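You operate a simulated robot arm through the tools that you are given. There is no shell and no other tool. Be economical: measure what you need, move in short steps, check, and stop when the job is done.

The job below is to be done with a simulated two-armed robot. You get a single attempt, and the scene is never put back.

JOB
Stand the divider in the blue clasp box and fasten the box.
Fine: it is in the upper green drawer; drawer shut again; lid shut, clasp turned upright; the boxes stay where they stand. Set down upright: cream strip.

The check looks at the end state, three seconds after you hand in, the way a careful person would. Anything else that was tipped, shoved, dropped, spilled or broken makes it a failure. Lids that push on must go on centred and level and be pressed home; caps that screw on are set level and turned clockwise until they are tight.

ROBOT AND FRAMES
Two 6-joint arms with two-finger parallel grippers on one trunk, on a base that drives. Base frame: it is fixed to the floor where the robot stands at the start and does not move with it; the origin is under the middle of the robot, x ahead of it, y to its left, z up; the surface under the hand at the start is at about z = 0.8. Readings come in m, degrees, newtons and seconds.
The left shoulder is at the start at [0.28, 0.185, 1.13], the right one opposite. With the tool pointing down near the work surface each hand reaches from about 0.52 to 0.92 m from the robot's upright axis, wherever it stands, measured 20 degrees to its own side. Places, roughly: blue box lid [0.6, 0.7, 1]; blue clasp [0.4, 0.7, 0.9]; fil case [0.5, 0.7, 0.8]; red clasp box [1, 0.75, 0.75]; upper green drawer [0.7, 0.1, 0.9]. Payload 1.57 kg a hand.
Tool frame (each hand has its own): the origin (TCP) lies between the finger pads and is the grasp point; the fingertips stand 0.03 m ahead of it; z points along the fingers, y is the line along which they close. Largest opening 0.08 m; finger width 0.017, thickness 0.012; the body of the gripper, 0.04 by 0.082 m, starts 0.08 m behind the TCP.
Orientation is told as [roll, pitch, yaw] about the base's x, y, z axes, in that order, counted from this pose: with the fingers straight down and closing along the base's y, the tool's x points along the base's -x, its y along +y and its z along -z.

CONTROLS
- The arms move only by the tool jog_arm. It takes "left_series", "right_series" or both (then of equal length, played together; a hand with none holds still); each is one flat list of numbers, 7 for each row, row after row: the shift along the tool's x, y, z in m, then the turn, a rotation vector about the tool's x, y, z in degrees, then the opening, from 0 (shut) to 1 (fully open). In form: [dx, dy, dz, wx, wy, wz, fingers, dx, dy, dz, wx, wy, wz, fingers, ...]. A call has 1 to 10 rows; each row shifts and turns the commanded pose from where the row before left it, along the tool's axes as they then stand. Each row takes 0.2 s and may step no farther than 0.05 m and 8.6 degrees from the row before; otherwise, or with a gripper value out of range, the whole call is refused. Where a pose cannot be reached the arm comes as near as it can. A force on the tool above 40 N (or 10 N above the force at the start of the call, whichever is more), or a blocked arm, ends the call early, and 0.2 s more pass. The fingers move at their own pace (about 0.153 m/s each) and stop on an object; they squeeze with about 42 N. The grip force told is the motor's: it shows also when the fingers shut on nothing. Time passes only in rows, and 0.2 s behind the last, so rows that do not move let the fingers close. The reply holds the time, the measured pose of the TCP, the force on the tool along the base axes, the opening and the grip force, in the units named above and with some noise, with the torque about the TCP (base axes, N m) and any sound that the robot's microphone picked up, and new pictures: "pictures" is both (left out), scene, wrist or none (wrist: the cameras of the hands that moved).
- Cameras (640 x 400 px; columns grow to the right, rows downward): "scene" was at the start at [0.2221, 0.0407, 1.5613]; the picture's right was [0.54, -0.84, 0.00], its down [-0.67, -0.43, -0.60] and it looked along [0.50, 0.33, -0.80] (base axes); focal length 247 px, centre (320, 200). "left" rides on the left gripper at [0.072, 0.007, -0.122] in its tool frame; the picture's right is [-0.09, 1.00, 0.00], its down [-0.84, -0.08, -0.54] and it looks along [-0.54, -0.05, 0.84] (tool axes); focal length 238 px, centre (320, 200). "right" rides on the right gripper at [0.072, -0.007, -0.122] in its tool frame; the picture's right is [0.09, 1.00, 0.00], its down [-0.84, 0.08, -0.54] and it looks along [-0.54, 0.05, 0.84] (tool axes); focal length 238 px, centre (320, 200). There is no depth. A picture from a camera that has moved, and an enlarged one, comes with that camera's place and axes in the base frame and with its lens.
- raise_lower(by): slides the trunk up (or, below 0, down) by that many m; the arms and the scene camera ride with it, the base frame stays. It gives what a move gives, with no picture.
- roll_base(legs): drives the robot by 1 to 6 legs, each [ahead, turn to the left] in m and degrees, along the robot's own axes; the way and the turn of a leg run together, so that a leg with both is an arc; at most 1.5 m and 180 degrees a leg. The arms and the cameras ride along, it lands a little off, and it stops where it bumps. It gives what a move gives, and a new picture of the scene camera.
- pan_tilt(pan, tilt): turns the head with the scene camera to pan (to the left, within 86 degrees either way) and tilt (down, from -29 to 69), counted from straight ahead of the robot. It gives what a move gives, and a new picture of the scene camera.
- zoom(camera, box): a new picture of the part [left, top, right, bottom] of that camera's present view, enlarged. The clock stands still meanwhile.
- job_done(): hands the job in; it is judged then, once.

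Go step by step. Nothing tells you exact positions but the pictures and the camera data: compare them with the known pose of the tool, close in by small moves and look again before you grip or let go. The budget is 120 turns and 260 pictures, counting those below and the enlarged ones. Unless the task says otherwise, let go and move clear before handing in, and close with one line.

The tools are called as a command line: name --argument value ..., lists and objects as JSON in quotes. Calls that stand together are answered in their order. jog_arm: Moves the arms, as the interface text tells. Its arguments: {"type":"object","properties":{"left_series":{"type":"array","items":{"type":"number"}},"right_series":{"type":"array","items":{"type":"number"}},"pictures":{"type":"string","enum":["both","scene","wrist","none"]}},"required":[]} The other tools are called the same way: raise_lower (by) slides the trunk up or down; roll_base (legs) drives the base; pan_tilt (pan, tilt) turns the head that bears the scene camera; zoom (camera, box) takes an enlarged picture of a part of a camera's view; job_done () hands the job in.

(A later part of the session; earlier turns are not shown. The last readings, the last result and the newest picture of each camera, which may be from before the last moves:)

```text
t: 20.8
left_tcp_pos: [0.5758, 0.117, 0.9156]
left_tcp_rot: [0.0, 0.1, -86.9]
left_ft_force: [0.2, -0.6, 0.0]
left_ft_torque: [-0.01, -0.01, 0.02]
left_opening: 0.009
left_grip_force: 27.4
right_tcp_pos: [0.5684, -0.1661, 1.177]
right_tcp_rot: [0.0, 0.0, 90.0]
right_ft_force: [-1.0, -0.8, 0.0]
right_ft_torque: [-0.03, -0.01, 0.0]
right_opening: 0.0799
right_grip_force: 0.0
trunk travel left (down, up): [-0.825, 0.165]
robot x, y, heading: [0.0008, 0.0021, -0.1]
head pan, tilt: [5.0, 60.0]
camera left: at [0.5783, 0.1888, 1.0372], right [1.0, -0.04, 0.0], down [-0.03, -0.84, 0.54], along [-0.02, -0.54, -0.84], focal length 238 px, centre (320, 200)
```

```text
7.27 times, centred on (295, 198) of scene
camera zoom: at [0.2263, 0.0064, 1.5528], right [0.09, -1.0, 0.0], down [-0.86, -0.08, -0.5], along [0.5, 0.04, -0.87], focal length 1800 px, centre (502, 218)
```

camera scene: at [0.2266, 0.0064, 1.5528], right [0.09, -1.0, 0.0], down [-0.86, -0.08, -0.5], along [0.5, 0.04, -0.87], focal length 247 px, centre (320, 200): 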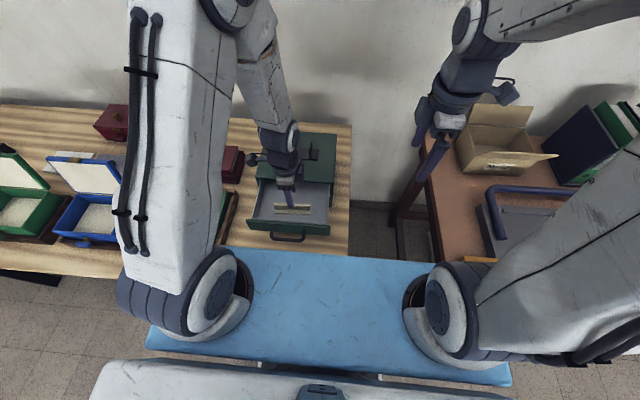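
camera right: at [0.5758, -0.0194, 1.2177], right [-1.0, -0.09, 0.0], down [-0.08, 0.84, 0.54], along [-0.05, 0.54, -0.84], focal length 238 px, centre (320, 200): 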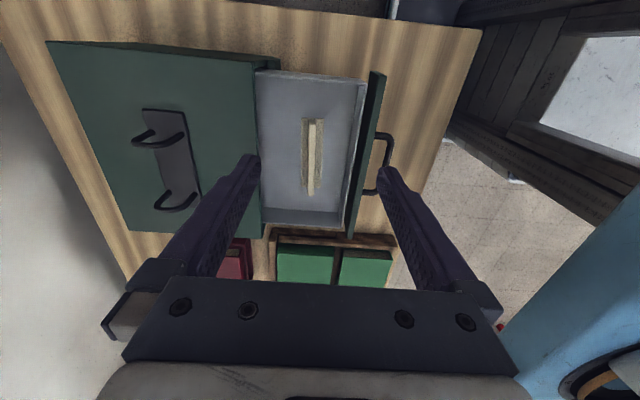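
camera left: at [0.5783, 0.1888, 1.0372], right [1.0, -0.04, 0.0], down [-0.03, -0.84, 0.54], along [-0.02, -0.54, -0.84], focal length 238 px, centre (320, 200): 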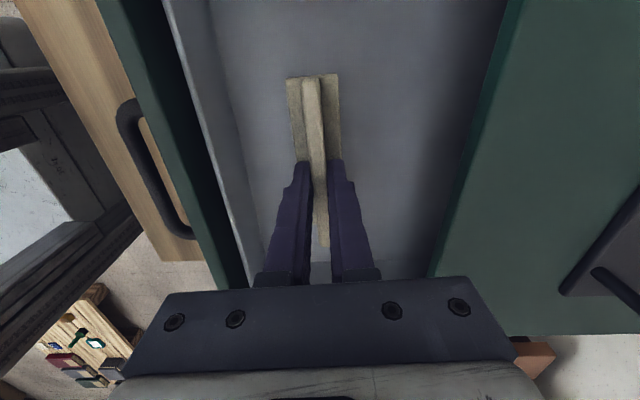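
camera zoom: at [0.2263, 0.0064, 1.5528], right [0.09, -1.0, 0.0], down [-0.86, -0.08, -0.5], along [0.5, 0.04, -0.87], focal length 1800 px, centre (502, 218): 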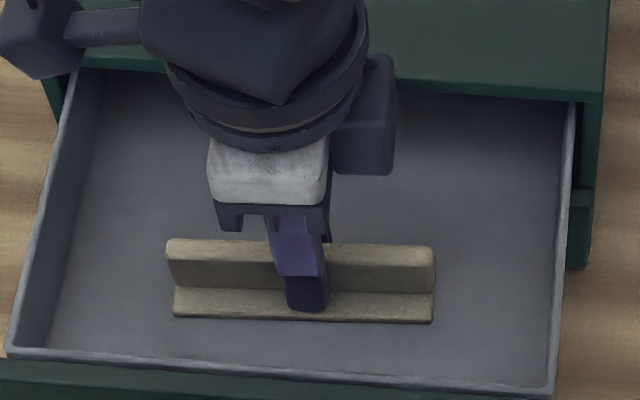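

Gripped at 9 mm opening. I lift straight up.

jog_arm --left_series '[0, 0, -0.01, 0, 0, 0, 0, 0, 0, -0.03, 0, 0, 0, 0, 0, 0, -0.05, 0, 0, 0, 0, 0, 0, -0.05, 0, 0, 0, 0, 0, 0, -0.05, 0, 0, 0, 0, 0, 0, -0.05, 0, 0, 0, 0, 0, 0, -0.05, 0, 0, 0, 0]' --pictures "both"

pan_tilt --pan 50 --tilt 45

```text
t: 22.4
left_tcp_pos: [0.576, 0.1182, 1.2059]
left_tcp_rot: [-0.2, 0.1, -86.9]
left_ft_force: [-0.5, 0.1, -1.1]
left_ft_torque: [0.02, -0.03, -0.01]
left_opening: 0.0088
left_grip_force: 27.7
right_tcp_pos: [0.5691, -0.1668, 1.1769]
right_tcp_rot: [0.0, -0.1, 90.1]
right_ft_force: [0.6, -0.6, -0.3]
right_ft_torque: [0.04, 0.03, -0.01]
right_opening: 0.0799
right_grip_force: 0.1
trunk travel left (down, up): [-0.825, 0.165]
robot x, y, heading: [0.0006, 0.0003, -0.1]
head pan, tilt: [5.0, 60.0]
camera scene: at [0.2264, 0.0064, 1.5528], right [0.09, -1.0, 0.0], down [-0.86, -0.08, -0.5], along [0.5, 0.04, -0.87], focal length 247 px, centre (320, 200)
camera left: at [0.5794, 0.1897, 1.329], right [1.0, -0.04, 0.0], down [-0.03, -0.84, 0.54], along [-0.02, -0.54, -0.84], focal length 238 px, centre (320, 200)
```

scene: 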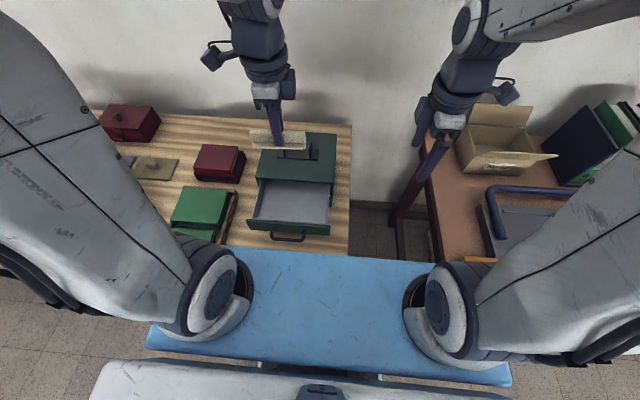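
left: 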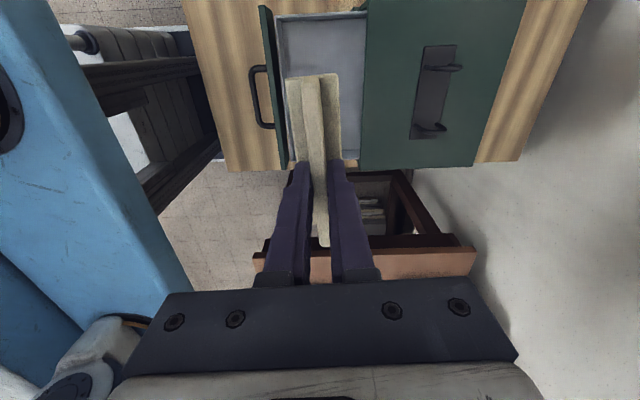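

```text
t: 23.5
left_tcp_pos: [0.5761, 0.1171, 1.2062]
left_tcp_rot: [0.0, 0.1, -86.9]
left_ft_force: [-0.3, -0.4, -1.1]
left_ft_torque: [-0.01, -0.03, 0.01]
left_opening: 0.0085
left_grip_force: 27.6
right_tcp_pos: [0.569, -0.167, 1.1773]
right_tcp_rot: [-0.1, 0.0, 90.0]
right_ft_force: [-0.6, 0.0, -0.1]
right_ft_torque: [0.02, 0.0, 0.06]
right_opening: 0.0797
right_grip_force: 0.0
trunk travel left (down, up): [-0.825, 0.165]
robot x, y, heading: [0.0003, 0.0004, 0.4]
head pan, tilt: [50.0, 45.0]
camera scene: at [0.2122, 0.0628, 1.5723], right [0.77, -0.64, 0.0], down [-0.46, -0.54, -0.71], along [0.45, 0.54, -0.71], focal length 247 px, centre (320, 200)
```

scene: 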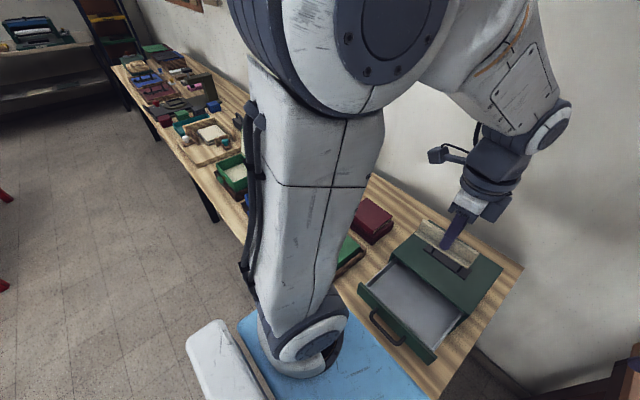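

Divider is held and the drawer is empty. I now carry it high toward the blue box.

jog_arm --left_series '[0.04, -0.02, -0.01, 0, 0, 0, 0, 0.045, -0.01, -0.01, 0, 0, 0, 0, 0.045, -0.01, -0.01, 0, 0, 0, 0, 0.045, -0.01, 0, 0, 0, 0, 0, 0.045, -0.01, 0, 0, 0, 0, 0, 0.045, -0.01, 0, 0, 0, 0, 0, 0.045, 0, 0, 0, 0, 0, 0, 0.045, 0, 0, 0, 0, 0, 0, 0.045, 0, 0, 0, 0, 0, 0]' --pictures "both"

```text
t: 25.5
left_tcp_pos: [0.4833, 0.5115, 1.2362]
left_tcp_rot: [0.1, 0.1, -86.9]
left_ft_force: [0.6, -0.1, 0.3]
left_ft_torque: [0.0, -0.01, 0.01]
left_opening: 0.0088
left_grip_force: 27.6
right_tcp_pos: [0.5674, -0.1668, 1.178]
right_tcp_rot: [0.0, 0.0, 90.0]
right_ft_force: [-0.4, 1.1, 0.0]
right_ft_torque: [0.03, -0.01, 0.01]
right_opening: 0.0799
right_grip_force: 0.1
trunk travel left (down, up): [-0.825, 0.165]
robot x, y, heading: [-0.005, -0.0023, -0.1]
head pan, tilt: [50.0, 45.0]
camera scene: at [0.2122, 0.0629, 1.5723], right [0.77, -0.64, 0.0], down [-0.45, -0.54, -0.71], along [0.45, 0.54, -0.71], focal length 247 px, centre (320, 200)
camera left: at [0.4862, 0.5837, 1.3594], right [1.0, -0.04, 0.0], down [-0.03, -0.84, 0.54], along [-0.02, -0.54, -0.84], focal length 238 px, centre (320, 200)
```

scene: 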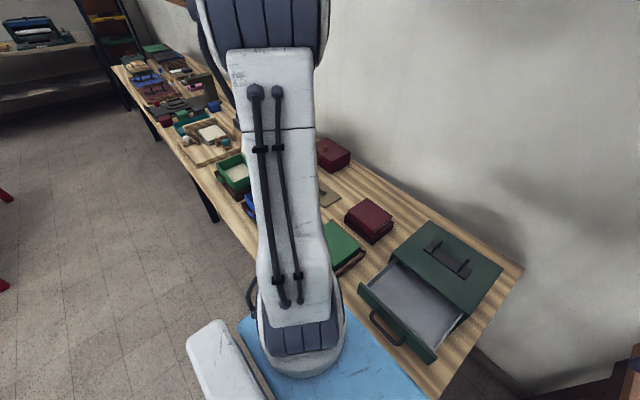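
left: 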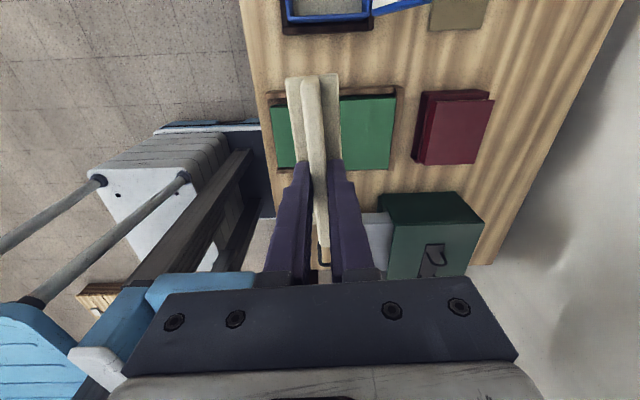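

The blue box is further along +y. I move on until it is under the wrist camera.

jog_arm --left_series '[0.045, 0, 0, 0, 0, 0, 0, 0.045, 0, 0, 0, 0, 0, 0, 0.045, 0.01, 0, 0, 0, 0, 0, 0.045, 0.01, 0, 0, 0, 0, 0, 0.02, 0.01, 0, 0, 0, 0, 0, 0, 0, 0, 0, 0, -3, 0]' --pictures "both"

```text
t: 26.9
left_tcp_pos: [0.5011, 0.7132, 1.2339]
left_tcp_rot: [-0.1, 0.0, -83.9]
left_ft_force: [0.2, 0.1, -0.2]
left_ft_torque: [-0.03, 0.02, 0.0]
left_opening: 0.009
left_grip_force: 27.5
right_tcp_pos: [0.5692, -0.1662, 1.1764]
right_tcp_rot: [0.0, 0.0, 90.0]
right_ft_force: [-0.1, 0.8, 0.3]
right_ft_torque: [-0.01, -0.02, 0.01]
right_opening: 0.08
right_grip_force: 0.0
trunk travel left (down, up): [-0.825, 0.165]
robot x, y, heading: [-0.0005, 0.0031, 0.3]
head pan, tilt: [50.0, 45.0]
camera scene: at [0.2123, 0.0632, 1.5723], right [0.77, -0.64, 0.0], down [-0.45, -0.54, -0.71], along [0.45, 0.54, -0.71], focal length 247 px, centre (320, 200)
camera left: at [0.5011, 0.786, 1.3562], right [1.0, 0.01, 0.0], down [0.01, -0.84, 0.54], along [0.01, -0.54, -0.84], focal length 238 px, centre (320, 200)
```

scene: 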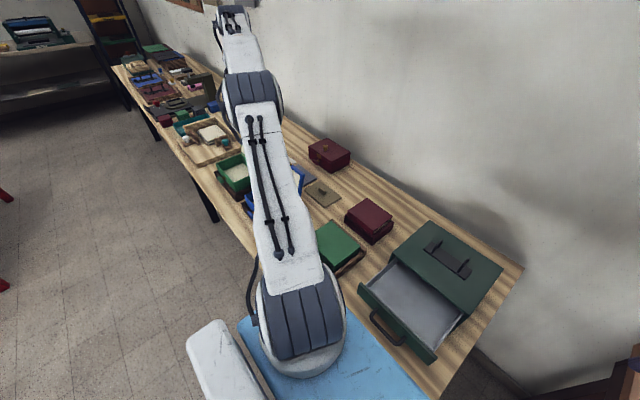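
left: 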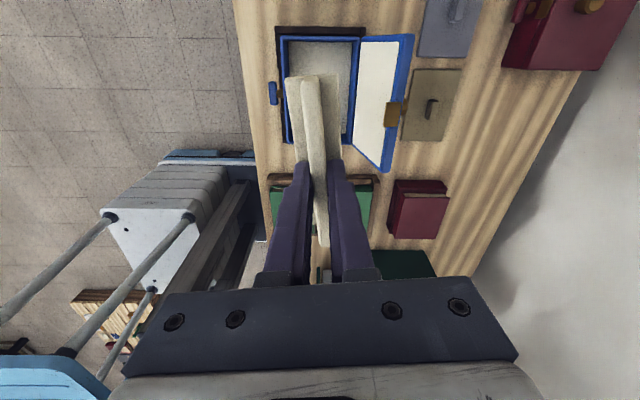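

The box is axis-aligned, with its rim spanning x 0.435–0.565 and y 0.62–0.81, so its centre is about (0.50, 0.716). I square the yaw to −90 and descend to just above the rim.

jog_arm --left_series '[0.0, 0, 0.02, 0, 0, 6.1, 0, 0.002, -0.001, 0.05, 0, 0, 0, 0, 0, 0, 0.05, 0, 0, 0, 0, 0, 0, 0.05, 0, 0, 0, 0, 0, 0, 0.05, 0, 0, 0, 0, 0, 0, 0.04, 0, 0, 0, 0, 0, 0, 0, 0, 0, 0, 0]' --pictures "both"

zoom --camera "left" --box '[220, 0, 460, 250]'

```text
t: 28.5
left_tcp_pos: [0.4999, 0.718, 0.9741]
left_tcp_rot: [-0.1, 0.0, -90.0]
left_ft_force: [-0.5, 0.5, 0.4]
left_ft_torque: [0.0, 0.0, 0.0]
left_opening: 0.0086
left_grip_force: 27.2
right_tcp_pos: [0.5705, -0.1664, 1.177]
right_tcp_rot: [-0.2, 0.0, 89.9]
right_ft_force: [0.0, -0.1, -0.5]
right_ft_torque: [0.01, 0.02, -0.04]
right_opening: 0.0803
right_grip_force: 0.1
trunk travel left (down, up): [-0.825, 0.165]
robot x, y, heading: [0.0011, 0.001, 0.2]
head pan, tilt: [50.0, 45.0]
camera scene: at [0.2123, 0.0632, 1.5723], right [0.77, -0.64, 0.0], down [-0.45, -0.54, -0.71], along [0.45, 0.54, -0.71], focal length 247 px, centre (320, 200)
camera left: at [0.5077, 0.7895, 1.0972], right [1.0, -0.09, 0.0], down [-0.08, -0.84, 0.54], along [-0.05, -0.54, -0.84], focal length 238 px, centre (320, 200)
```

scene: 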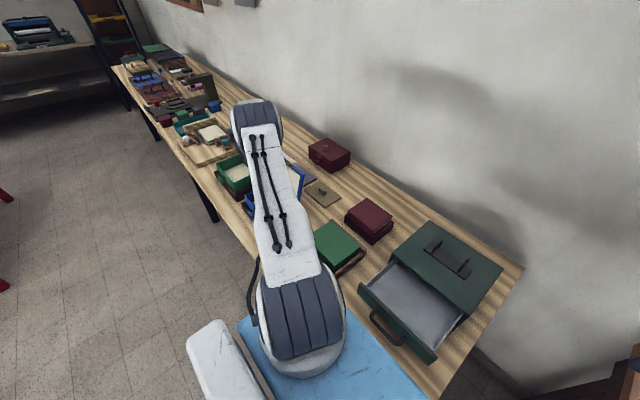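
left: 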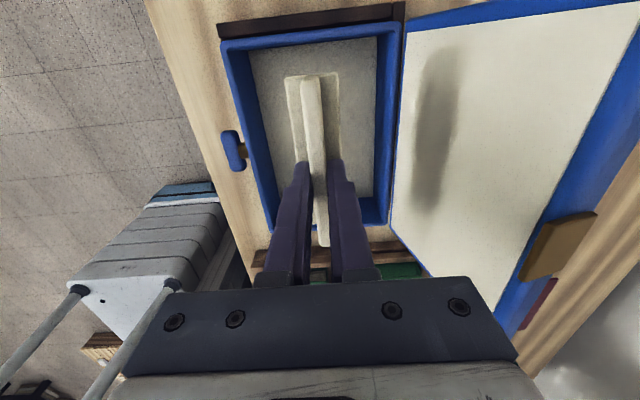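

```text
1.60 times, centred on (340, 125) of left
camera zoom: at [0.5077, 0.7895, 1.0972], right [1.0, -0.09, 0.0], down [-0.08, -0.84, 0.54], along [-0.05, -0.54, -0.84], focal length 381 px, centre (288, 320)
```

zoom: 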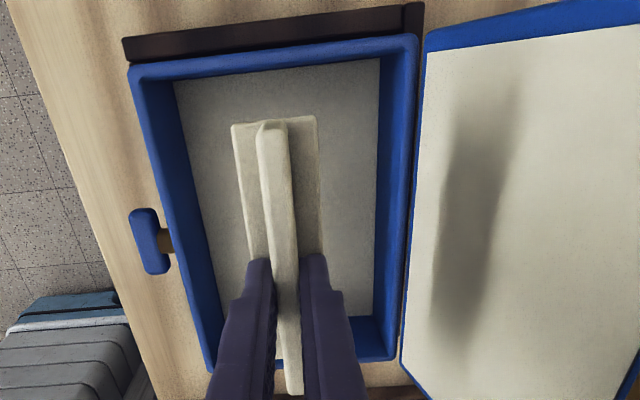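

The divider is over the opening with margins all round. I shift 8 mm toward −y and lower into the box.

jog_arm --left_series '[-0.008, 0, 0.02, 0, 0, 0, 0, 0, 0, 0.03, 0, 0, 0, 0, 0, 0, 0.03, 0, 0, 0, 0, 0, 0, 0, 0, 0, 0, 0]' --pictures "wrist"

zoom --camera "left" --box '[220, 0, 460, 250]'

```text
t: 29.5
left_tcp_pos: [0.5027, 0.7097, 0.8957]
left_tcp_rot: [0.0, 0.1, -90.0]
left_ft_force: [0.3, -0.5, -1.2]
left_ft_torque: [0.0, -0.01, 0.02]
left_opening: 0.0093
left_grip_force: 27.6
right_tcp_pos: [0.5692, -0.1665, 1.1762]
right_tcp_rot: [0.0, -0.1, 89.9]
right_ft_force: [1.3, -0.7, -0.6]
right_ft_torque: [0.0, 0.0, 0.01]
right_opening: 0.08
right_grip_force: 0.1
trunk travel left (down, up): [-0.825, 0.165]
robot x, y, heading: [0.0033, 0.0004, -0.0]
head pan, tilt: [50.0, 45.0]
camera left: at [0.5096, 0.7814, 1.0182], right [1.0, -0.09, 0.0], down [-0.08, -0.84, 0.54], along [-0.05, -0.54, -0.84], focal length 238 px, centre (320, 200)
```

left: 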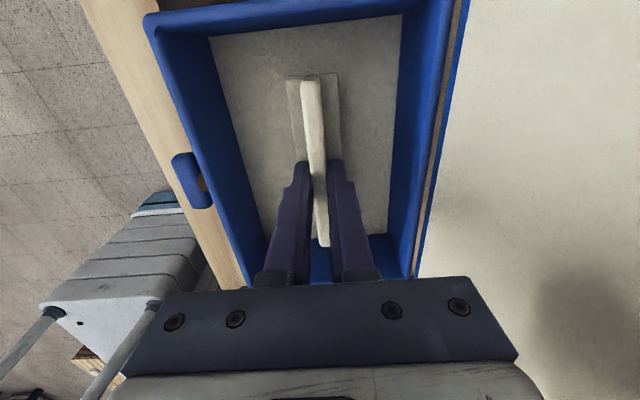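

```text
1.60 times, centred on (340, 125) of left
camera zoom: at [0.5096, 0.7814, 1.0182], right [1.0, -0.09, 0.0], down [-0.08, -0.84, 0.54], along [-0.05, -0.54, -0.84], focal length 381 px, centre (288, 320)
```

zoom: 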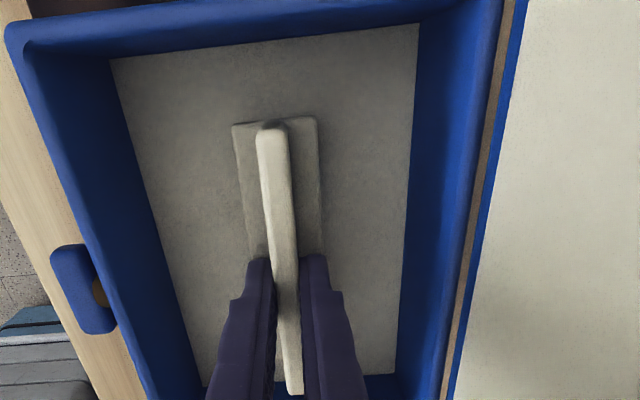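

Centred in x. I lower in small steps until I feel the floor.

jog_arm --left_series '[0, 0, 0.008, 0, 0, 0, 0, 0, 0, 0.006, 0, 0, 0, 0, 0, 0, 0.005, 0, 0, 0, 0, 0, 0, 0.004, 0, 0, 0, 0, 0, 0, 0.0, 0, 0, 0, 0]' --pictures "wrist"

```text
t: 30.8
left_tcp_pos: [0.502, 0.7125, 0.8792]
left_tcp_rot: [0.3, 0.8, -90.0]
left_ft_force: [0.3, -1.1, 12.7]
left_ft_torque: [-0.65, 0.02, -0.01]
left_opening: 0.0088
left_grip_force: 27.7
right_tcp_pos: [0.5683, -0.1677, 1.1774]
right_tcp_rot: [-0.1, 0.0, 90.0]
right_ft_force: [0.0, -0.3, 0.2]
right_ft_torque: [0.0, 0.0, -0.01]
right_opening: 0.0798
right_grip_force: 0.1
trunk travel left (down, up): [-0.825, 0.165]
robot x, y, heading: [-0.0016, 0.0018, 0.1]
head pan, tilt: [50.0, 45.0]
stopped in row 5 (left hand): the force on the tool passed its limit at 40 N (the readings are from after the stop); the commanded pose is now the measured one
camera left: at [0.5091, 0.7827, 1.0022], right [1.0, -0.09, 0.0], down [-0.08, -0.84, 0.53], along [-0.05, -0.53, -0.85], focal length 238 px, centre (320, 200)
```

left: 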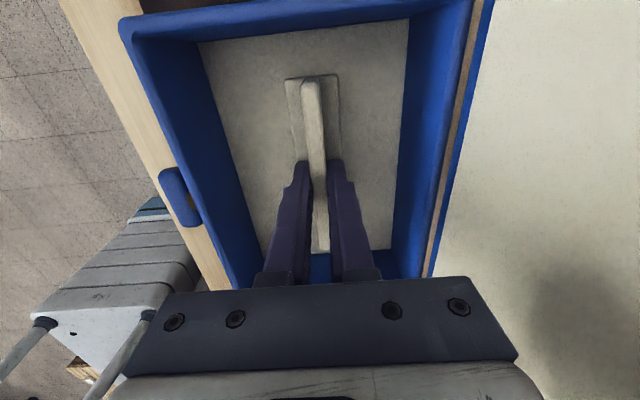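

Contact is felt, mostly at the −y end. I zoom in to check that the foot is on the floor.

zoom --camera "left" --box '[250, 50, 390, 290]'

pan_tilt --pan 60 --tilt 35

```text
1.67 times, centred on (320, 170) of left
camera zoom: at [0.5091, 0.7827, 1.0022], right [1.0, -0.09, 0.0], down [-0.08, -0.84, 0.53], along [-0.05, -0.53, -0.85], focal length 397 px, centre (320, 250)
```

zoom: 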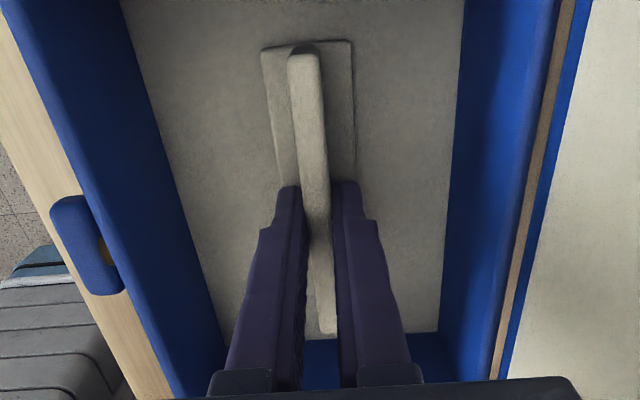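

```text
t: 31.5
left_tcp_pos: [0.5026, 0.7125, 0.8788]
left_tcp_rot: [0.3, 0.7, -90.0]
left_ft_force: [1.5, 0.7, 20.5]
left_ft_torque: [-0.28, 0.1, -0.01]
left_opening: 0.0089
left_grip_force: 28.0
right_tcp_pos: [0.5684, -0.1683, 1.1768]
right_tcp_rot: [0.1, -0.1, 89.9]
right_ft_force: [0.3, 0.1, 0.2]
right_ft_torque: [0.0, -0.01, 0.01]
right_opening: 0.08
right_grip_force: 0.0
trunk travel left (down, up): [-0.825, 0.165]
robot x, y, heading: [0.0006, 0.0001, 0.0]
head pan, tilt: [60.0, 35.0]
camera scene: at [0.2034, 0.0759, 1.5873], right [0.87, -0.5, 0.0], down [-0.29, -0.5, -0.82], along [0.41, 0.71, -0.57], focal length 247 px, centre (320, 200)
```

scene: 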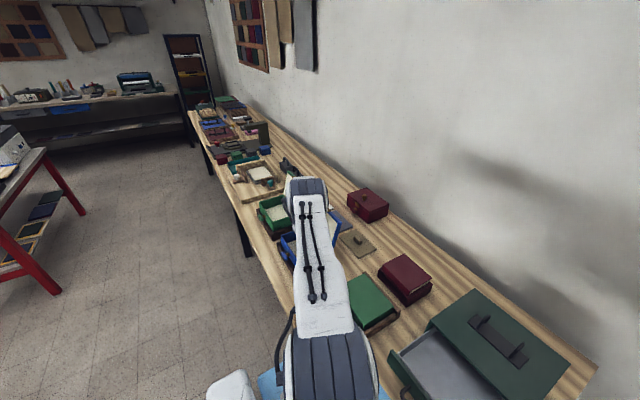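

The load has evened out, so the foot is flat on the floor. I release and lift straight up.

jog_arm --left_series '[0, 0, -0.001, 0, 0, 0, 0.1, 0, 0, -0.001, 0, 0, 0, 0.22, 0, 0, 0, 0, 0, 0, 0.3, 0, 0, -0.02, 0, 0, 0, 0.3, 0, 0, -0.03, 0, 0, 0, 0.3, 0, 0, -0.04, 0, 0, 0, 0.3, 0, 0, -0.05, 0, 0, 0, 0.3, 0, 0, -0.05, 0, 0, 0, 0.3]' --pictures "wrist"

zoom --camera "left" --box '[220, 0, 460, 250]'

```text
t: 33.3
left_tcp_pos: [0.4978, 0.7102, 1.0708]
left_tcp_rot: [0.3, 0.5, -90.0]
left_ft_force: [0.8, 0.3, -1.2]
left_ft_torque: [0.02, 0.02, 0.0]
left_opening: 0.024
left_grip_force: 0.1
right_tcp_pos: [0.5695, -0.1679, 1.1776]
right_tcp_rot: [0.0, 0.0, 90.0]
right_ft_force: [0.1, 0.1, 0.8]
right_ft_torque: [-0.01, 0.04, 0.01]
right_opening: 0.0798
right_grip_force: 0.1
trunk travel left (down, up): [-0.825, 0.165]
robot x, y, heading: [-0.0013, 0.001, 0.0]
head pan, tilt: [60.0, 35.0]
camera left: at [0.505, 0.7803, 1.1934], right [1.0, -0.09, 0.0], down [-0.08, -0.84, 0.53], along [-0.05, -0.53, -0.85], focal length 238 px, centre (320, 200)
```

left: 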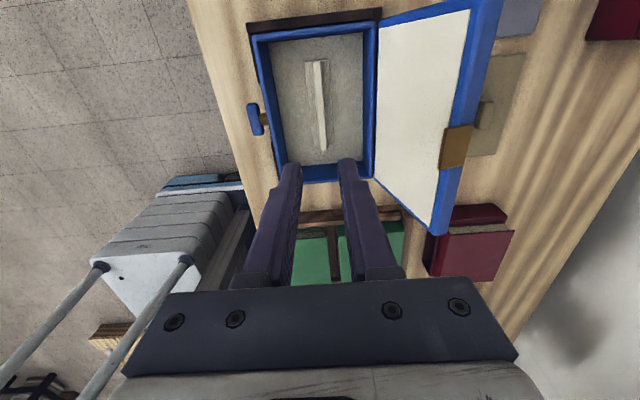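

```text
1.60 times, centred on (340, 125) of left
camera zoom: at [0.505, 0.7803, 1.1934], right [1.0, -0.09, 0.0], down [-0.08, -0.84, 0.53], along [-0.05, -0.53, -0.85], focal length 381 px, centre (288, 320)
```

zoom: 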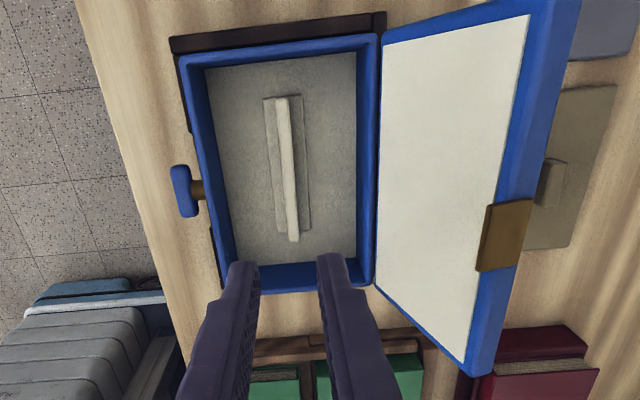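

The divider stands upright in the box. Next is the lid: its free edge is at about (0.60, 0.71, 1.02) and leans back a little. I go over it with closed fingers to get behind.

jog_arm --left_series '[0, 0, -0.04, 0, 0, 0, 0, 0, 0, -0.04, 0, 0, 0, 0, 0, 0.045, 0, 0, 0, 0, 0, 0, 0.045, 0, 0, 0, 0, 0, 0, 0.045, 0, 0, 0, 0, 0, 0, 0.045, 0, 0, 0, 0, 0, 0, 0, 0, 0, 0, 0, 0]' --pictures "both"

```text
t: 34.9
left_tcp_pos: [0.6368, 0.6773, 1.1426]
left_tcp_rot: [0.2, 0.5, -90.0]
left_ft_force: [0.1, 0.2, 0.4]
left_ft_torque: [-0.03, 0.01, 0.0]
left_opening: 0.0002
left_grip_force: 21.5
left hand out of reach, approached as far as the arm can: row 5, 6
right_tcp_pos: [0.569, -0.1671, 1.1776]
right_tcp_rot: [0.0, 0.0, 90.0]
right_ft_force: [-0.4, -0.4, 0.1]
right_ft_torque: [0.03, 0.0, -0.01]
right_opening: 0.08
right_grip_force: 0.0
trunk travel left (down, up): [-0.825, 0.165]
robot x, y, heading: [-0.002, -0.0016, -0.0]
head pan, tilt: [60.0, 35.0]
camera scene: at [0.2041, 0.0765, 1.5871], right [0.87, -0.5, 0.0], down [-0.29, -0.5, -0.82], along [0.41, 0.71, -0.57], focal length 247 px, centre (320, 200)
camera left: at [0.6434, 0.7478, 1.2663], right [1.0, -0.09, 0.0], down [-0.08, -0.84, 0.53], along [-0.05, -0.53, -0.85], focal length 238 px, centre (320, 200)
```

scene: 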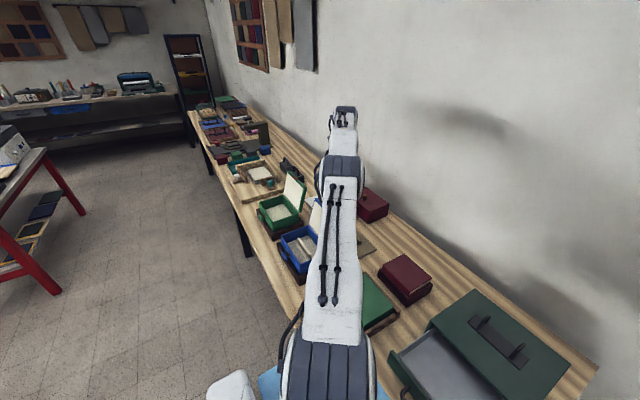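
left: 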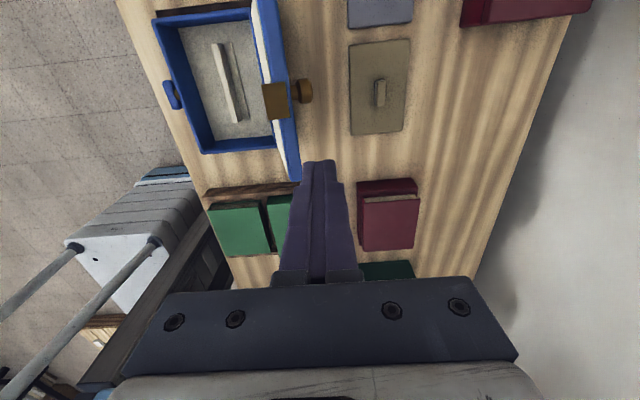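

The left hand can't get behind the lid from here, so I'll drive later. First, the right hand shuts the drawer: back over the bar at (0.4655, 0.114).

jog_arm --right_series '[-0.04, 0.015, 0, 0, 0, 0, 0.32, -0.04, 0.015, 0, 0, 0, 0, 0.32, -0.04, 0.015, 0, 0, 0, 0, 0.32, -0.04, 0.015, 0, 0, 0, 0, 0.32, -0.04, 0.015, 0, 0, 0, 0, 0.32, -0.04, 0.015, 0, 0, 0, 0, 0.32, -0.041, 0.0135, 0.0, 0, 0, 0, 0.32, 0, 0, 0.05, 0, 0, 0, 0.32, 0, 0, 0.05, 0, 0, 0, 0.32, 0, 0, 0.05, 0, 0, 0, 0.32]' --pictures "none"

jog_arm --right_series '[0, 0, 0.05, 0, 0, 0, 0.32, 0, 0, 0.03, 0, 0, 0, 0.32, 0, 0, 0, 0, 0, 0, 0.32]' --pictures "wrist"

```text
t: 37.1
left_tcp_pos: [0.6357, 0.6768, 1.1422]
left_tcp_rot: [0.2, 0.6, -90.0]
left_ft_force: [0.2, -0.1, 0.5]
left_ft_torque: [0.03, -0.01, -0.02]
left_opening: 0.0
left_grip_force: 21.1
right_tcp_pos: [0.4704, 0.1116, 1.0253]
right_tcp_rot: [0.0, 0.0, 90.0]
right_ft_force: [0.4, -0.4, 0.7]
right_ft_torque: [0.04, -0.04, -0.02]
right_opening: 0.0256
right_grip_force: 0.1
trunk travel left (down, up): [-0.825, 0.165]
robot x, y, heading: [0.0003, -0.0007, 0.0]
head pan, tilt: [60.0, 35.0]
```

```text
t: 37.9
left_tcp_pos: [0.637, 0.6789, 1.1424]
left_tcp_rot: [0.2, 0.7, -90.0]
left_ft_force: [-0.7, -0.8, -0.2]
left_ft_torque: [0.01, 0.02, 0.03]
left_opening: 0.0002
left_grip_force: 21.4
right_tcp_pos: [0.4688, 0.113, 0.9438]
right_tcp_rot: [0.1, 0.0, 90.0]
right_ft_force: [0.2, 0.9, 0.7]
right_ft_torque: [0.01, 0.03, 0.02]
right_opening: 0.0254
right_grip_force: 0.0
trunk travel left (down, up): [-0.825, 0.165]
robot x, y, heading: [0.004, 0.0008, 0.0]
head pan, tilt: [60.0, 35.0]
camera right: at [0.4761, 0.0416, 1.0643], right [-1.0, -0.09, 0.0], down [-0.08, 0.84, 0.54], along [-0.05, 0.54, -0.84], focal length 238 px, centre (320, 200)
```

right: 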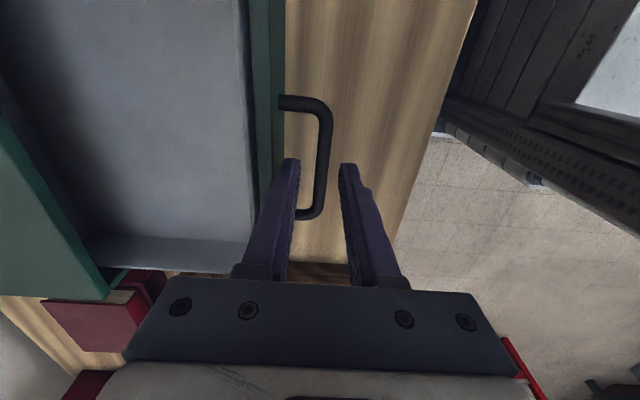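

Bar lies between the fingers. I go down, grip and push the drawer in.

jog_arm --right_series '[0, 0.002, 0.025, 0, 0, 0, 0.32, 0, 0, 0.025, 0, 0, 0, 0.32, 0, 0, 0, 0, 0, 0, 0.1, 0, 0, 0, 0, 0, 0, 0, 0, 0, 0, 0, 0, 0, 0]' --pictures "wrist"

jog_arm --right_series '[0, -0.02, 0, 0, 0, 0, 0, 0, -0.02, 0, 0, 0, 0, 0, 0, -0.02, 0, 0, 0, 0, 0, 0, -0.02, 0, 0, 0, 0, 0, 0, -0.02, 0, 0, 0, 0, 0, 0, -0.015, 0, 0, 0, 0, 0, 0, -0.01, 0, 0, 0, 0, 0, 0, 0, 0, 0, 0, 0, 0]' --pictures "wrist"

```text
t: 39.1
left_tcp_pos: [0.6365, 0.6776, 1.1422]
left_tcp_rot: [0.2, 0.6, -90.0]
left_ft_force: [-1.2, -0.1, -0.3]
left_ft_torque: [0.06, 0.01, -0.03]
left_opening: 0.0
left_grip_force: 21.2
right_tcp_pos: [0.4656, 0.113, 0.8956]
right_tcp_rot: [0.0, 0.0, 89.9]
right_ft_force: [-0.6, 0.1, -0.1]
right_ft_torque: [0.21, -0.02, 0.52]
right_opening: 0.0097
right_grip_force: 28.6
trunk travel left (down, up): [-0.825, 0.165]
robot x, y, heading: [0.0008, 0.0015, 0.0]
head pan, tilt: [60.0, 35.0]
camera right: at [0.4729, 0.0415, 1.0162], right [-1.0, -0.09, 0.0], down [-0.08, 0.84, 0.54], along [-0.05, 0.54, -0.84], focal length 238 px, centre (320, 200)
```

right: 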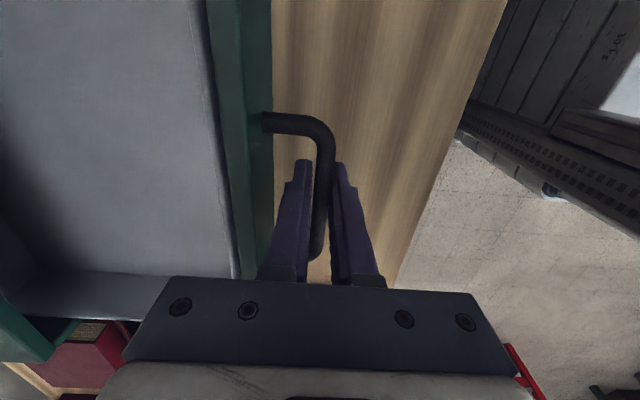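

```text
t: 40.9
left_tcp_pos: [0.6378, 0.6771, 1.1421]
left_tcp_rot: [0.1, 0.5, -90.1]
left_ft_force: [-0.4, 0.2, -0.6]
left_ft_torque: [0.02, 0.03, 0.03]
left_opening: 0.0
left_grip_force: 22.0
right_tcp_pos: [0.5897, 0.1122, 0.8953]
right_tcp_rot: [0.2, 0.2, 90.1]
right_ft_force: [-0.8, 5.8, -26.6]
right_ft_torque: [-0.18, 0.01, 0.49]
right_opening: 0.0099
right_grip_force: 28.0
trunk travel left (down, up): [-0.825, 0.165]
robot x, y, heading: [0.0005, -0.0019, -0.2]
head pan, tilt: [60.0, 35.0]
camera right: at [0.597, 0.0419, 1.0167], right [-1.0, -0.09, 0.0], down [-0.08, 0.84, 0.54], along [-0.05, 0.54, -0.84], focal length 238 px, centre (320, 200)
```

right: 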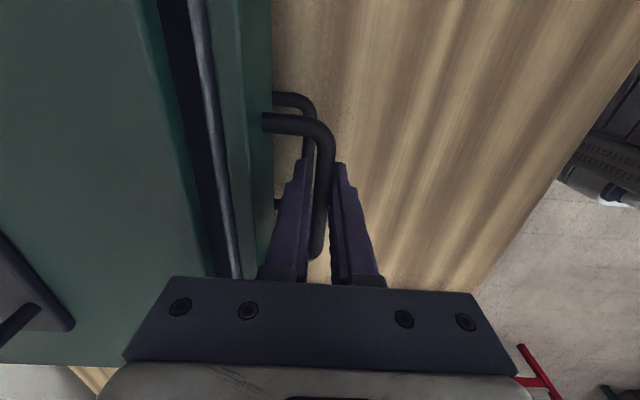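

A small gap remains; I push the last centimetre in fine steps.

jog_arm --right_series '[0, -0.005, 0.001, 0, 0, 0, 0, 0, -0.004, 0, 0, 0, 0, 0, 0, -0.003, 0, 0, 0, 0, 0, 0, -0.003, 0, 0, 0, 0, 0, 0, -0.003, 0, 0, 0, 0, 0, 0, 0, 0, 0, 0, 0, 0]' --pictures "wrist"

```text
t: 42.1
left_tcp_pos: [0.6341, 0.6778, 1.1449]
left_tcp_rot: [0.3, 0.5, -90.0]
left_ft_force: [-0.3, -0.3, 0.7]
left_ft_torque: [0.01, -0.03, -0.02]
left_opening: 0.0
left_grip_force: 21.4
right_tcp_pos: [0.5982, 0.115, 0.8949]
right_tcp_rot: [0.5, 0.5, 90.4]
right_ft_force: [-6.0, 2.9, 4.8]
right_ft_torque: [0.36, 0.04, 0.49]
right_opening: 0.01
right_grip_force: 28.0
trunk travel left (down, up): [-0.825, 0.165]
robot x, y, heading: [-0.0021, 0.0014, 0.2]
head pan, tilt: [60.0, 35.0]
stopped in row 6 (right hand): the force on the tool passed its limit at 42 N (the readings are from after the stop); the commanded pose is now the measured one
camera right: at [0.6084, 0.0425, 1.0172], right [-1.0, -0.1, 0.01], down [-0.08, 0.84, 0.54], along [-0.06, 0.53, -0.84], focal length 238 px, centre (320, 200)
```

right: 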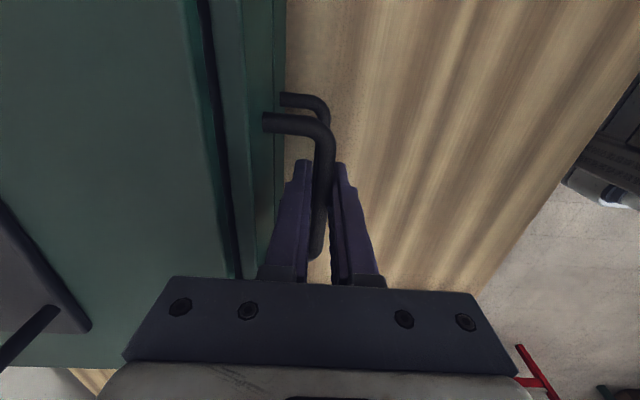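

Drawer is shut. I release it and lift the right hand away, while the left moves to straddle the lid's top edge at y≈0.66.

jog_arm --right_series '[0, 0, 0, 0, 0, 0, 0.3, 0, 0.001, 0, 0, 0, 0, 0.32, 0, 0, -0.03, 0, 0, 0, 0.32, 0, 0, -0.04, 0, 0, 0, 0.32, 0, 0, -0.05, 0, 0, 0, 0.32, 0, 0, -0.05, 0, 0, 0, 0.32, 0.045, 0, -0.02, 0, 0, 0, 0.32, 0.045, 0, 0, 0, 0, 0, 0.32, 0.045, 0, 0, 0, 0, 0, 0.32]' --left_series '[-0.018, -0.017, 0, 0, 0, 0, 1, 0, -0.017, 0, 0, 0, 0, 1, 0, 0, 0.03, 0, 0, 0, 1, 0, 0, 0, 0, 0, 0, 1, 0, 0, 0, 0, 0, 0, 1, 0, 0, 0, 0, 0, 0, 1, 0, 0, 0, 0, 0, 0, 1, 0, 0, 0, 0, 0, 0, 1, 0, 0, 0, 0, 0, 0, 1]' --pictures "both"

```text
t: 44.1
left_tcp_pos: [0.6003, 0.6576, 1.1113]
left_tcp_rot: [0.2, 0.6, -90.0]
left_ft_force: [-0.2, -0.1, -0.1]
left_ft_torque: [-0.01, 0.02, 0.03]
left_opening: 0.0801
left_grip_force: 0.0
right_tcp_pos: [0.6012, -0.0237, 1.0873]
right_tcp_rot: [0.6, 0.4, 90.3]
right_ft_force: [0.7, 0.1, -0.4]
right_ft_torque: [0.0, 0.02, -0.02]
right_opening: 0.0253
right_grip_force: 0.2
trunk travel left (down, up): [-0.825, 0.165]
robot x, y, heading: [-0.0014, -0.0016, 0.2]
head pan, tilt: [60.0, 35.0]
camera scene: at [0.2037, 0.0773, 1.5871], right [0.87, -0.5, 0.0], down [-0.29, -0.5, -0.82], along [0.41, 0.71, -0.57], focal length 247 px, centre (320, 200)
camera right: at [0.6099, -0.0949, 1.208], right [-1.0, -0.1, 0.01], down [-0.07, 0.84, 0.54], along [-0.06, 0.53, -0.84], focal length 238 px, centre (320, 200)
camera left: at [0.6068, 0.7297, 1.2345], right [1.0, -0.09, 0.0], down [-0.08, -0.84, 0.53], along [-0.05, -0.53, -0.85], focal length 238 px, centre (320, 200)
```

scene: 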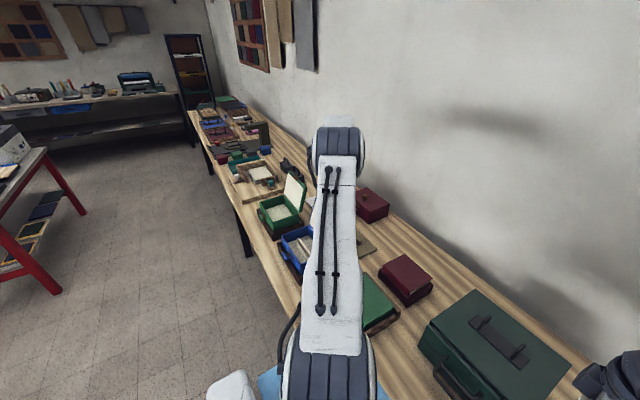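
right: 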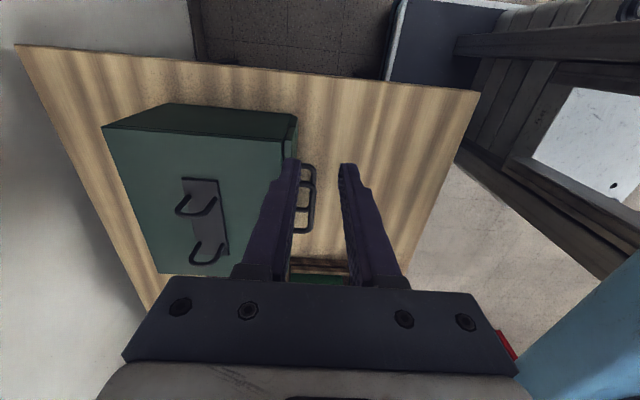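
left: 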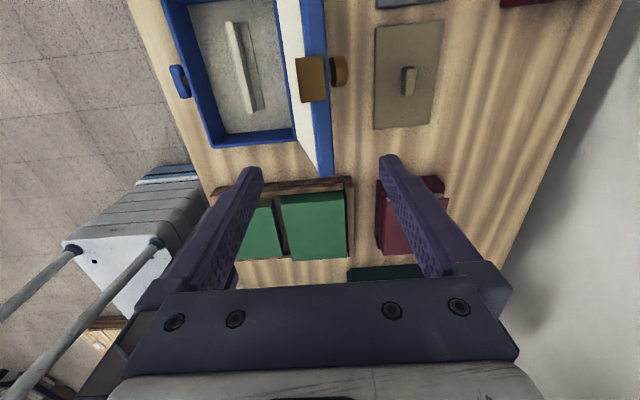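

The lid edge runs between the fingers. I descend to straddle it.

jog_arm --left_series '[0.003, 0, 0.04, 0, 0, 0, 1, 0, 0, 0.03, 0, 0, 0, 1, 0, 0, 0.03, 0, 0, 0, 1, 0, 0, 0, 0, 0, 0, 1]' --pictures "wrist"

```text
t: 45.1
left_tcp_pos: [0.6001, 0.6621, 1.0118]
left_tcp_rot: [0.2, 0.6, -90.0]
left_ft_force: [0.0, 0.4, -0.7]
left_ft_torque: [0.01, -0.02, 0.0]
left_opening: 0.0803
left_grip_force: 0.1
right_tcp_pos: [0.6015, -0.0242, 1.0857]
right_tcp_rot: [0.6, 0.4, 90.1]
right_ft_force: [-0.6, 0.9, -0.5]
right_ft_torque: [-0.04, -0.04, -0.02]
right_opening: 0.0256
right_grip_force: 0.0
trunk travel left (down, up): [-0.825, 0.165]
robot x, y, heading: [0.0012, 0.0021, -0.1]
head pan, tilt: [60.0, 35.0]
camera left: at [0.6076, 0.7339, 1.1353], right [1.0, -0.09, 0.0], down [-0.08, -0.84, 0.53], along [-0.05, -0.53, -0.85], focal length 238 px, centre (320, 200)
```

left: 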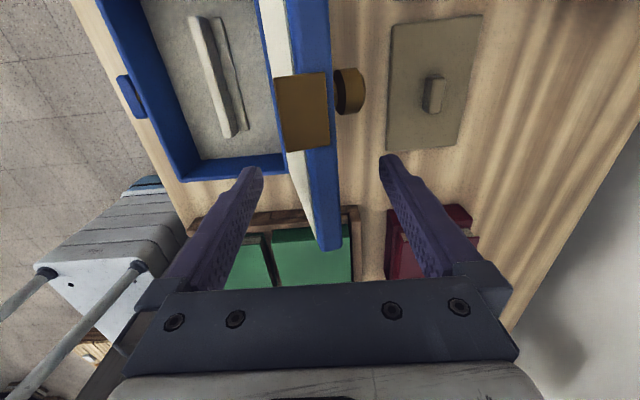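

Straddled. I drag the lid forward with the rear finger.

jog_arm --left_series '[0, -0.02, 0, 0, 0, 0, 1, 0, -0.02, 0, 0, 0, 0, 1, 0, -0.02, 0, 0, 0, 0, 1, 0, -0.015, 0, 0, 0, 0, 1, 0, 0, 0, 0, 0, 0, 1]' --pictures "wrist"

```text
t: 46.3
left_tcp_pos: [0.5284, 0.6643, 1.0116]
left_tcp_rot: [0.3, 0.6, -90.0]
left_ft_force: [-0.1, -0.1, -0.1]
left_ft_torque: [0.01, 0.03, 0.02]
left_opening: 0.08
left_grip_force: 0.1
right_tcp_pos: [0.6, -0.0232, 1.0859]
right_tcp_rot: [0.4, 0.3, 90.1]
right_ft_force: [0.4, 0.3, 0.5]
right_ft_torque: [-0.01, -0.03, 0.01]
right_opening: 0.0256
right_grip_force: 0.1
trunk travel left (down, up): [-0.825, 0.165]
robot x, y, heading: [-0.0003, 0.0013, 0.1]
head pan, tilt: [60.0, 35.0]
camera left: at [0.5342, 0.7346, 1.1346], right [1.0, -0.09, 0.0], down [-0.08, -0.84, 0.53], along [-0.05, -0.53, -0.85], focal length 238 px, centre (320, 200)
```

left: 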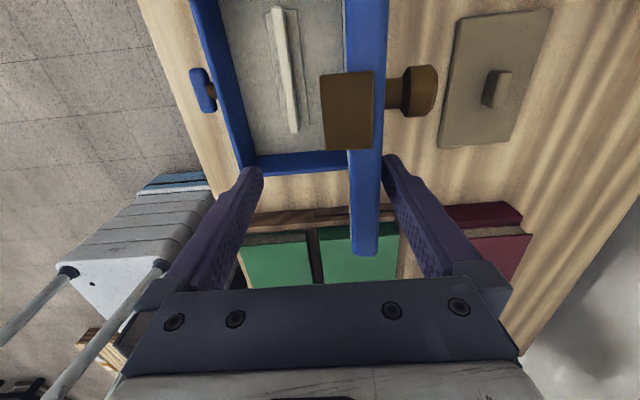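

Lid has come up to vertical. I keep going, a little down with it.

jog_arm --left_series '[0, -0.02, 0, 0, 0, 0, 1, 0, -0.02, 0, 0, 0, 0, 1, 0, 0, 0, 0, 0, 0, 1]' --pictures "wrist"

```text
t: 47.1
left_tcp_pos: [0.4869, 0.6644, 1.012]
left_tcp_rot: [0.2, 0.6, -90.1]
left_ft_force: [-0.2, 0.2, -0.3]
left_ft_torque: [0.01, -0.01, 0.0]
left_opening: 0.0802
left_grip_force: 0.1
right_tcp_pos: [0.6012, -0.0235, 1.0875]
right_tcp_rot: [0.5, 0.5, 90.1]
right_ft_force: [0.5, -0.3, -0.1]
right_ft_torque: [0.04, 0.0, 0.01]
right_opening: 0.0257
right_grip_force: 0.0
trunk travel left (down, up): [-0.825, 0.165]
robot x, y, heading: [0.0008, 0.0005, 0.2]
head pan, tilt: [60.0, 35.0]
camera left: at [0.4936, 0.7343, 1.135], right [1.0, -0.09, 0.0], down [-0.08, -0.84, 0.53], along [-0.05, -0.53, -0.85], focal length 238 px, centre (320, 200)
```

left: 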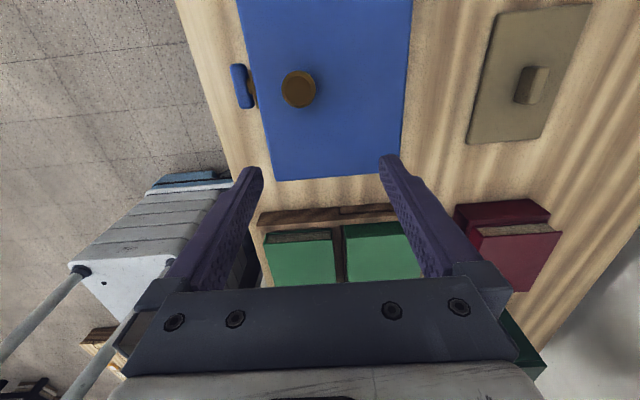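

The lid has dropped shut. I raise the hand a bit toward the clasp and inspect it.

jog_arm --left_series '[0, -0.04, -0.02, 0, 0, 0, 0, 0, -0.04, 0, 0, 0, 0, 0, 0, 0, 0, 0, 0, 0, 0]' --pictures "wrist"

zoom --camera "left" --box '[220, 0, 480, 180]'

```text
t: 47.9
left_tcp_pos: [0.4051, 0.6635, 1.0321]
left_tcp_rot: [0.3, 0.6, -90.0]
left_ft_force: [0.2, -1.1, 0.9]
left_ft_torque: [0.0, 0.03, 0.01]
left_opening: 0.0
left_grip_force: 21.2
right_tcp_pos: [0.6008, -0.0234, 1.0871]
right_tcp_rot: [0.5, 0.3, 90.1]
right_ft_force: [-0.9, -0.4, 0.5]
right_ft_torque: [0.03, 0.0, 0.0]
right_opening: 0.0255
right_grip_force: 0.0
trunk travel left (down, up): [-0.825, 0.165]
robot x, y, heading: [-0.0004, 0.0023, 0.2]
head pan, tilt: [60.0, 35.0]
camera left: at [0.4129, 0.7343, 1.1546], right [1.0, -0.09, 0.0], down [-0.08, -0.84, 0.53], along [-0.05, -0.53, -0.85], focal length 238 px, centre (320, 200)
```

left: 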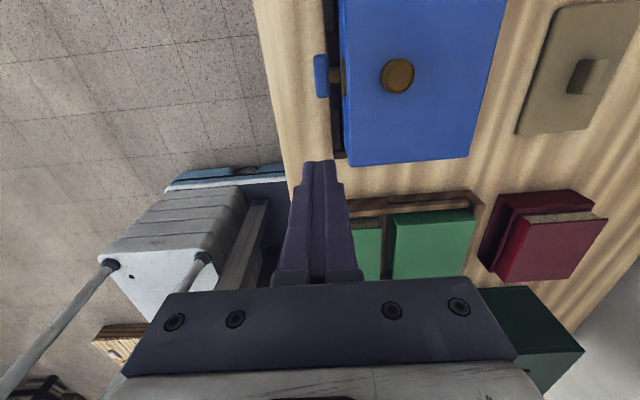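

```text
2.22 times, centred on (350, 90) of left
camera zoom: at [0.4129, 0.7343, 1.1546], right [1.0, -0.09, 0.0], down [-0.08, -0.84, 0.53], along [-0.05, -0.53, -0.85], focal length 530 px, centre (253, 444)
```

zoom: 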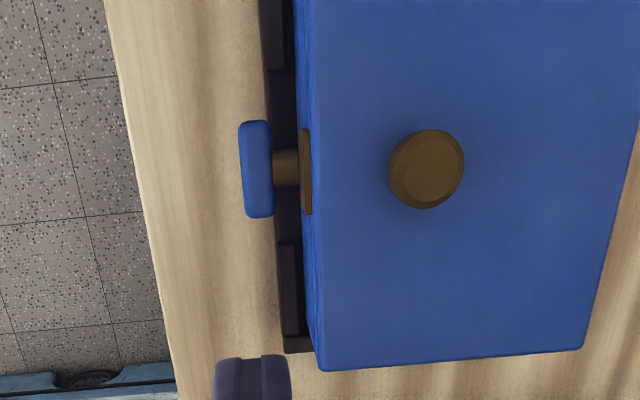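

Lid is down. The clasp is a bar about 4 cm long, lying along y at roughly (0.41, 0.708, 0.86), on a post pointing at me. I'll bring the left hand to the front, pointing horizontally +x with its camera on top, to see it and grip it.

jog_arm --left_series '[0.01, -0.04, 0, 0, 0, 0, 0.7, 0.02, -0.04, -0.02, 0, 0, 0, 0.7, 0.01, -0.03, 0, 8, 0, 0, 0.7, 0, 0, 0, 8, 0, 0, 0.7, 0, 0, 0, 8, 0, 0, 0.7, 0, 0, 0, 8, 0, 0, 0.7, 0, 0, 0, 8, 0, 0, 0.7]' --pictures "both"

```text
t: 49.5
left_tcp_pos: [0.3071, 0.7024, 1.0528]
left_tcp_rot: [-39.9, 0.5, -90.0]
left_ft_force: [0.0, -0.4, 0.3]
left_ft_torque: [-0.02, -0.02, 0.03]
left_opening: 0.0559
left_grip_force: 0.1
left hand out of reach, approached as far as the arm can: row 2
right_tcp_pos: [0.6015, -0.024, 1.0871]
right_tcp_rot: [0.5, 0.5, 90.1]
right_ft_force: [-0.1, 0.5, 0.6]
right_ft_torque: [-0.01, 0.03, 0.0]
right_opening: 0.0256
right_grip_force: 0.0
trunk travel left (down, up): [-0.825, 0.165]
robot x, y, heading: [0.0014, 0.0014, -0.1]
head pan, tilt: [60.0, 35.0]
camera scene: at [0.2035, 0.0772, 1.5872], right [0.87, -0.5, 0.0], down [-0.29, -0.5, -0.82], along [0.41, 0.71, -0.57], focal length 247 px, centre (320, 200)
camera left: at [0.3903, 0.774, 1.1428], right [0.76, -0.08, -0.64], down [0.29, -0.84, 0.46], along [-0.58, -0.53, -0.62], focal length 238 px, centre (320, 200)
```

scene: 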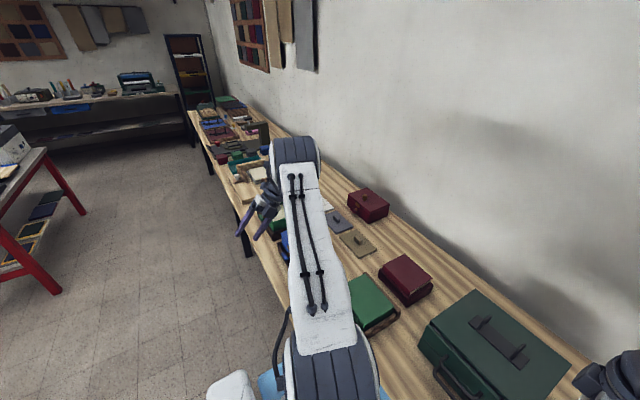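
left: 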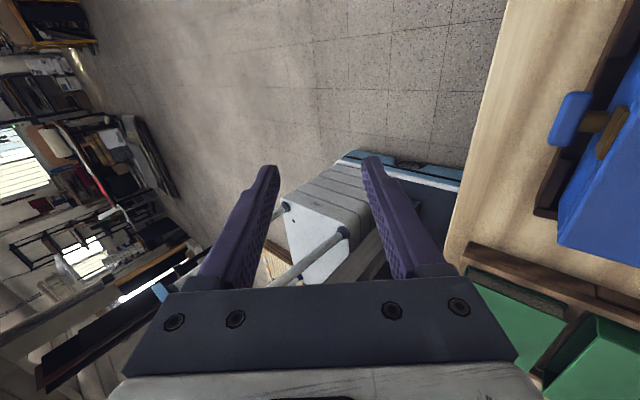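

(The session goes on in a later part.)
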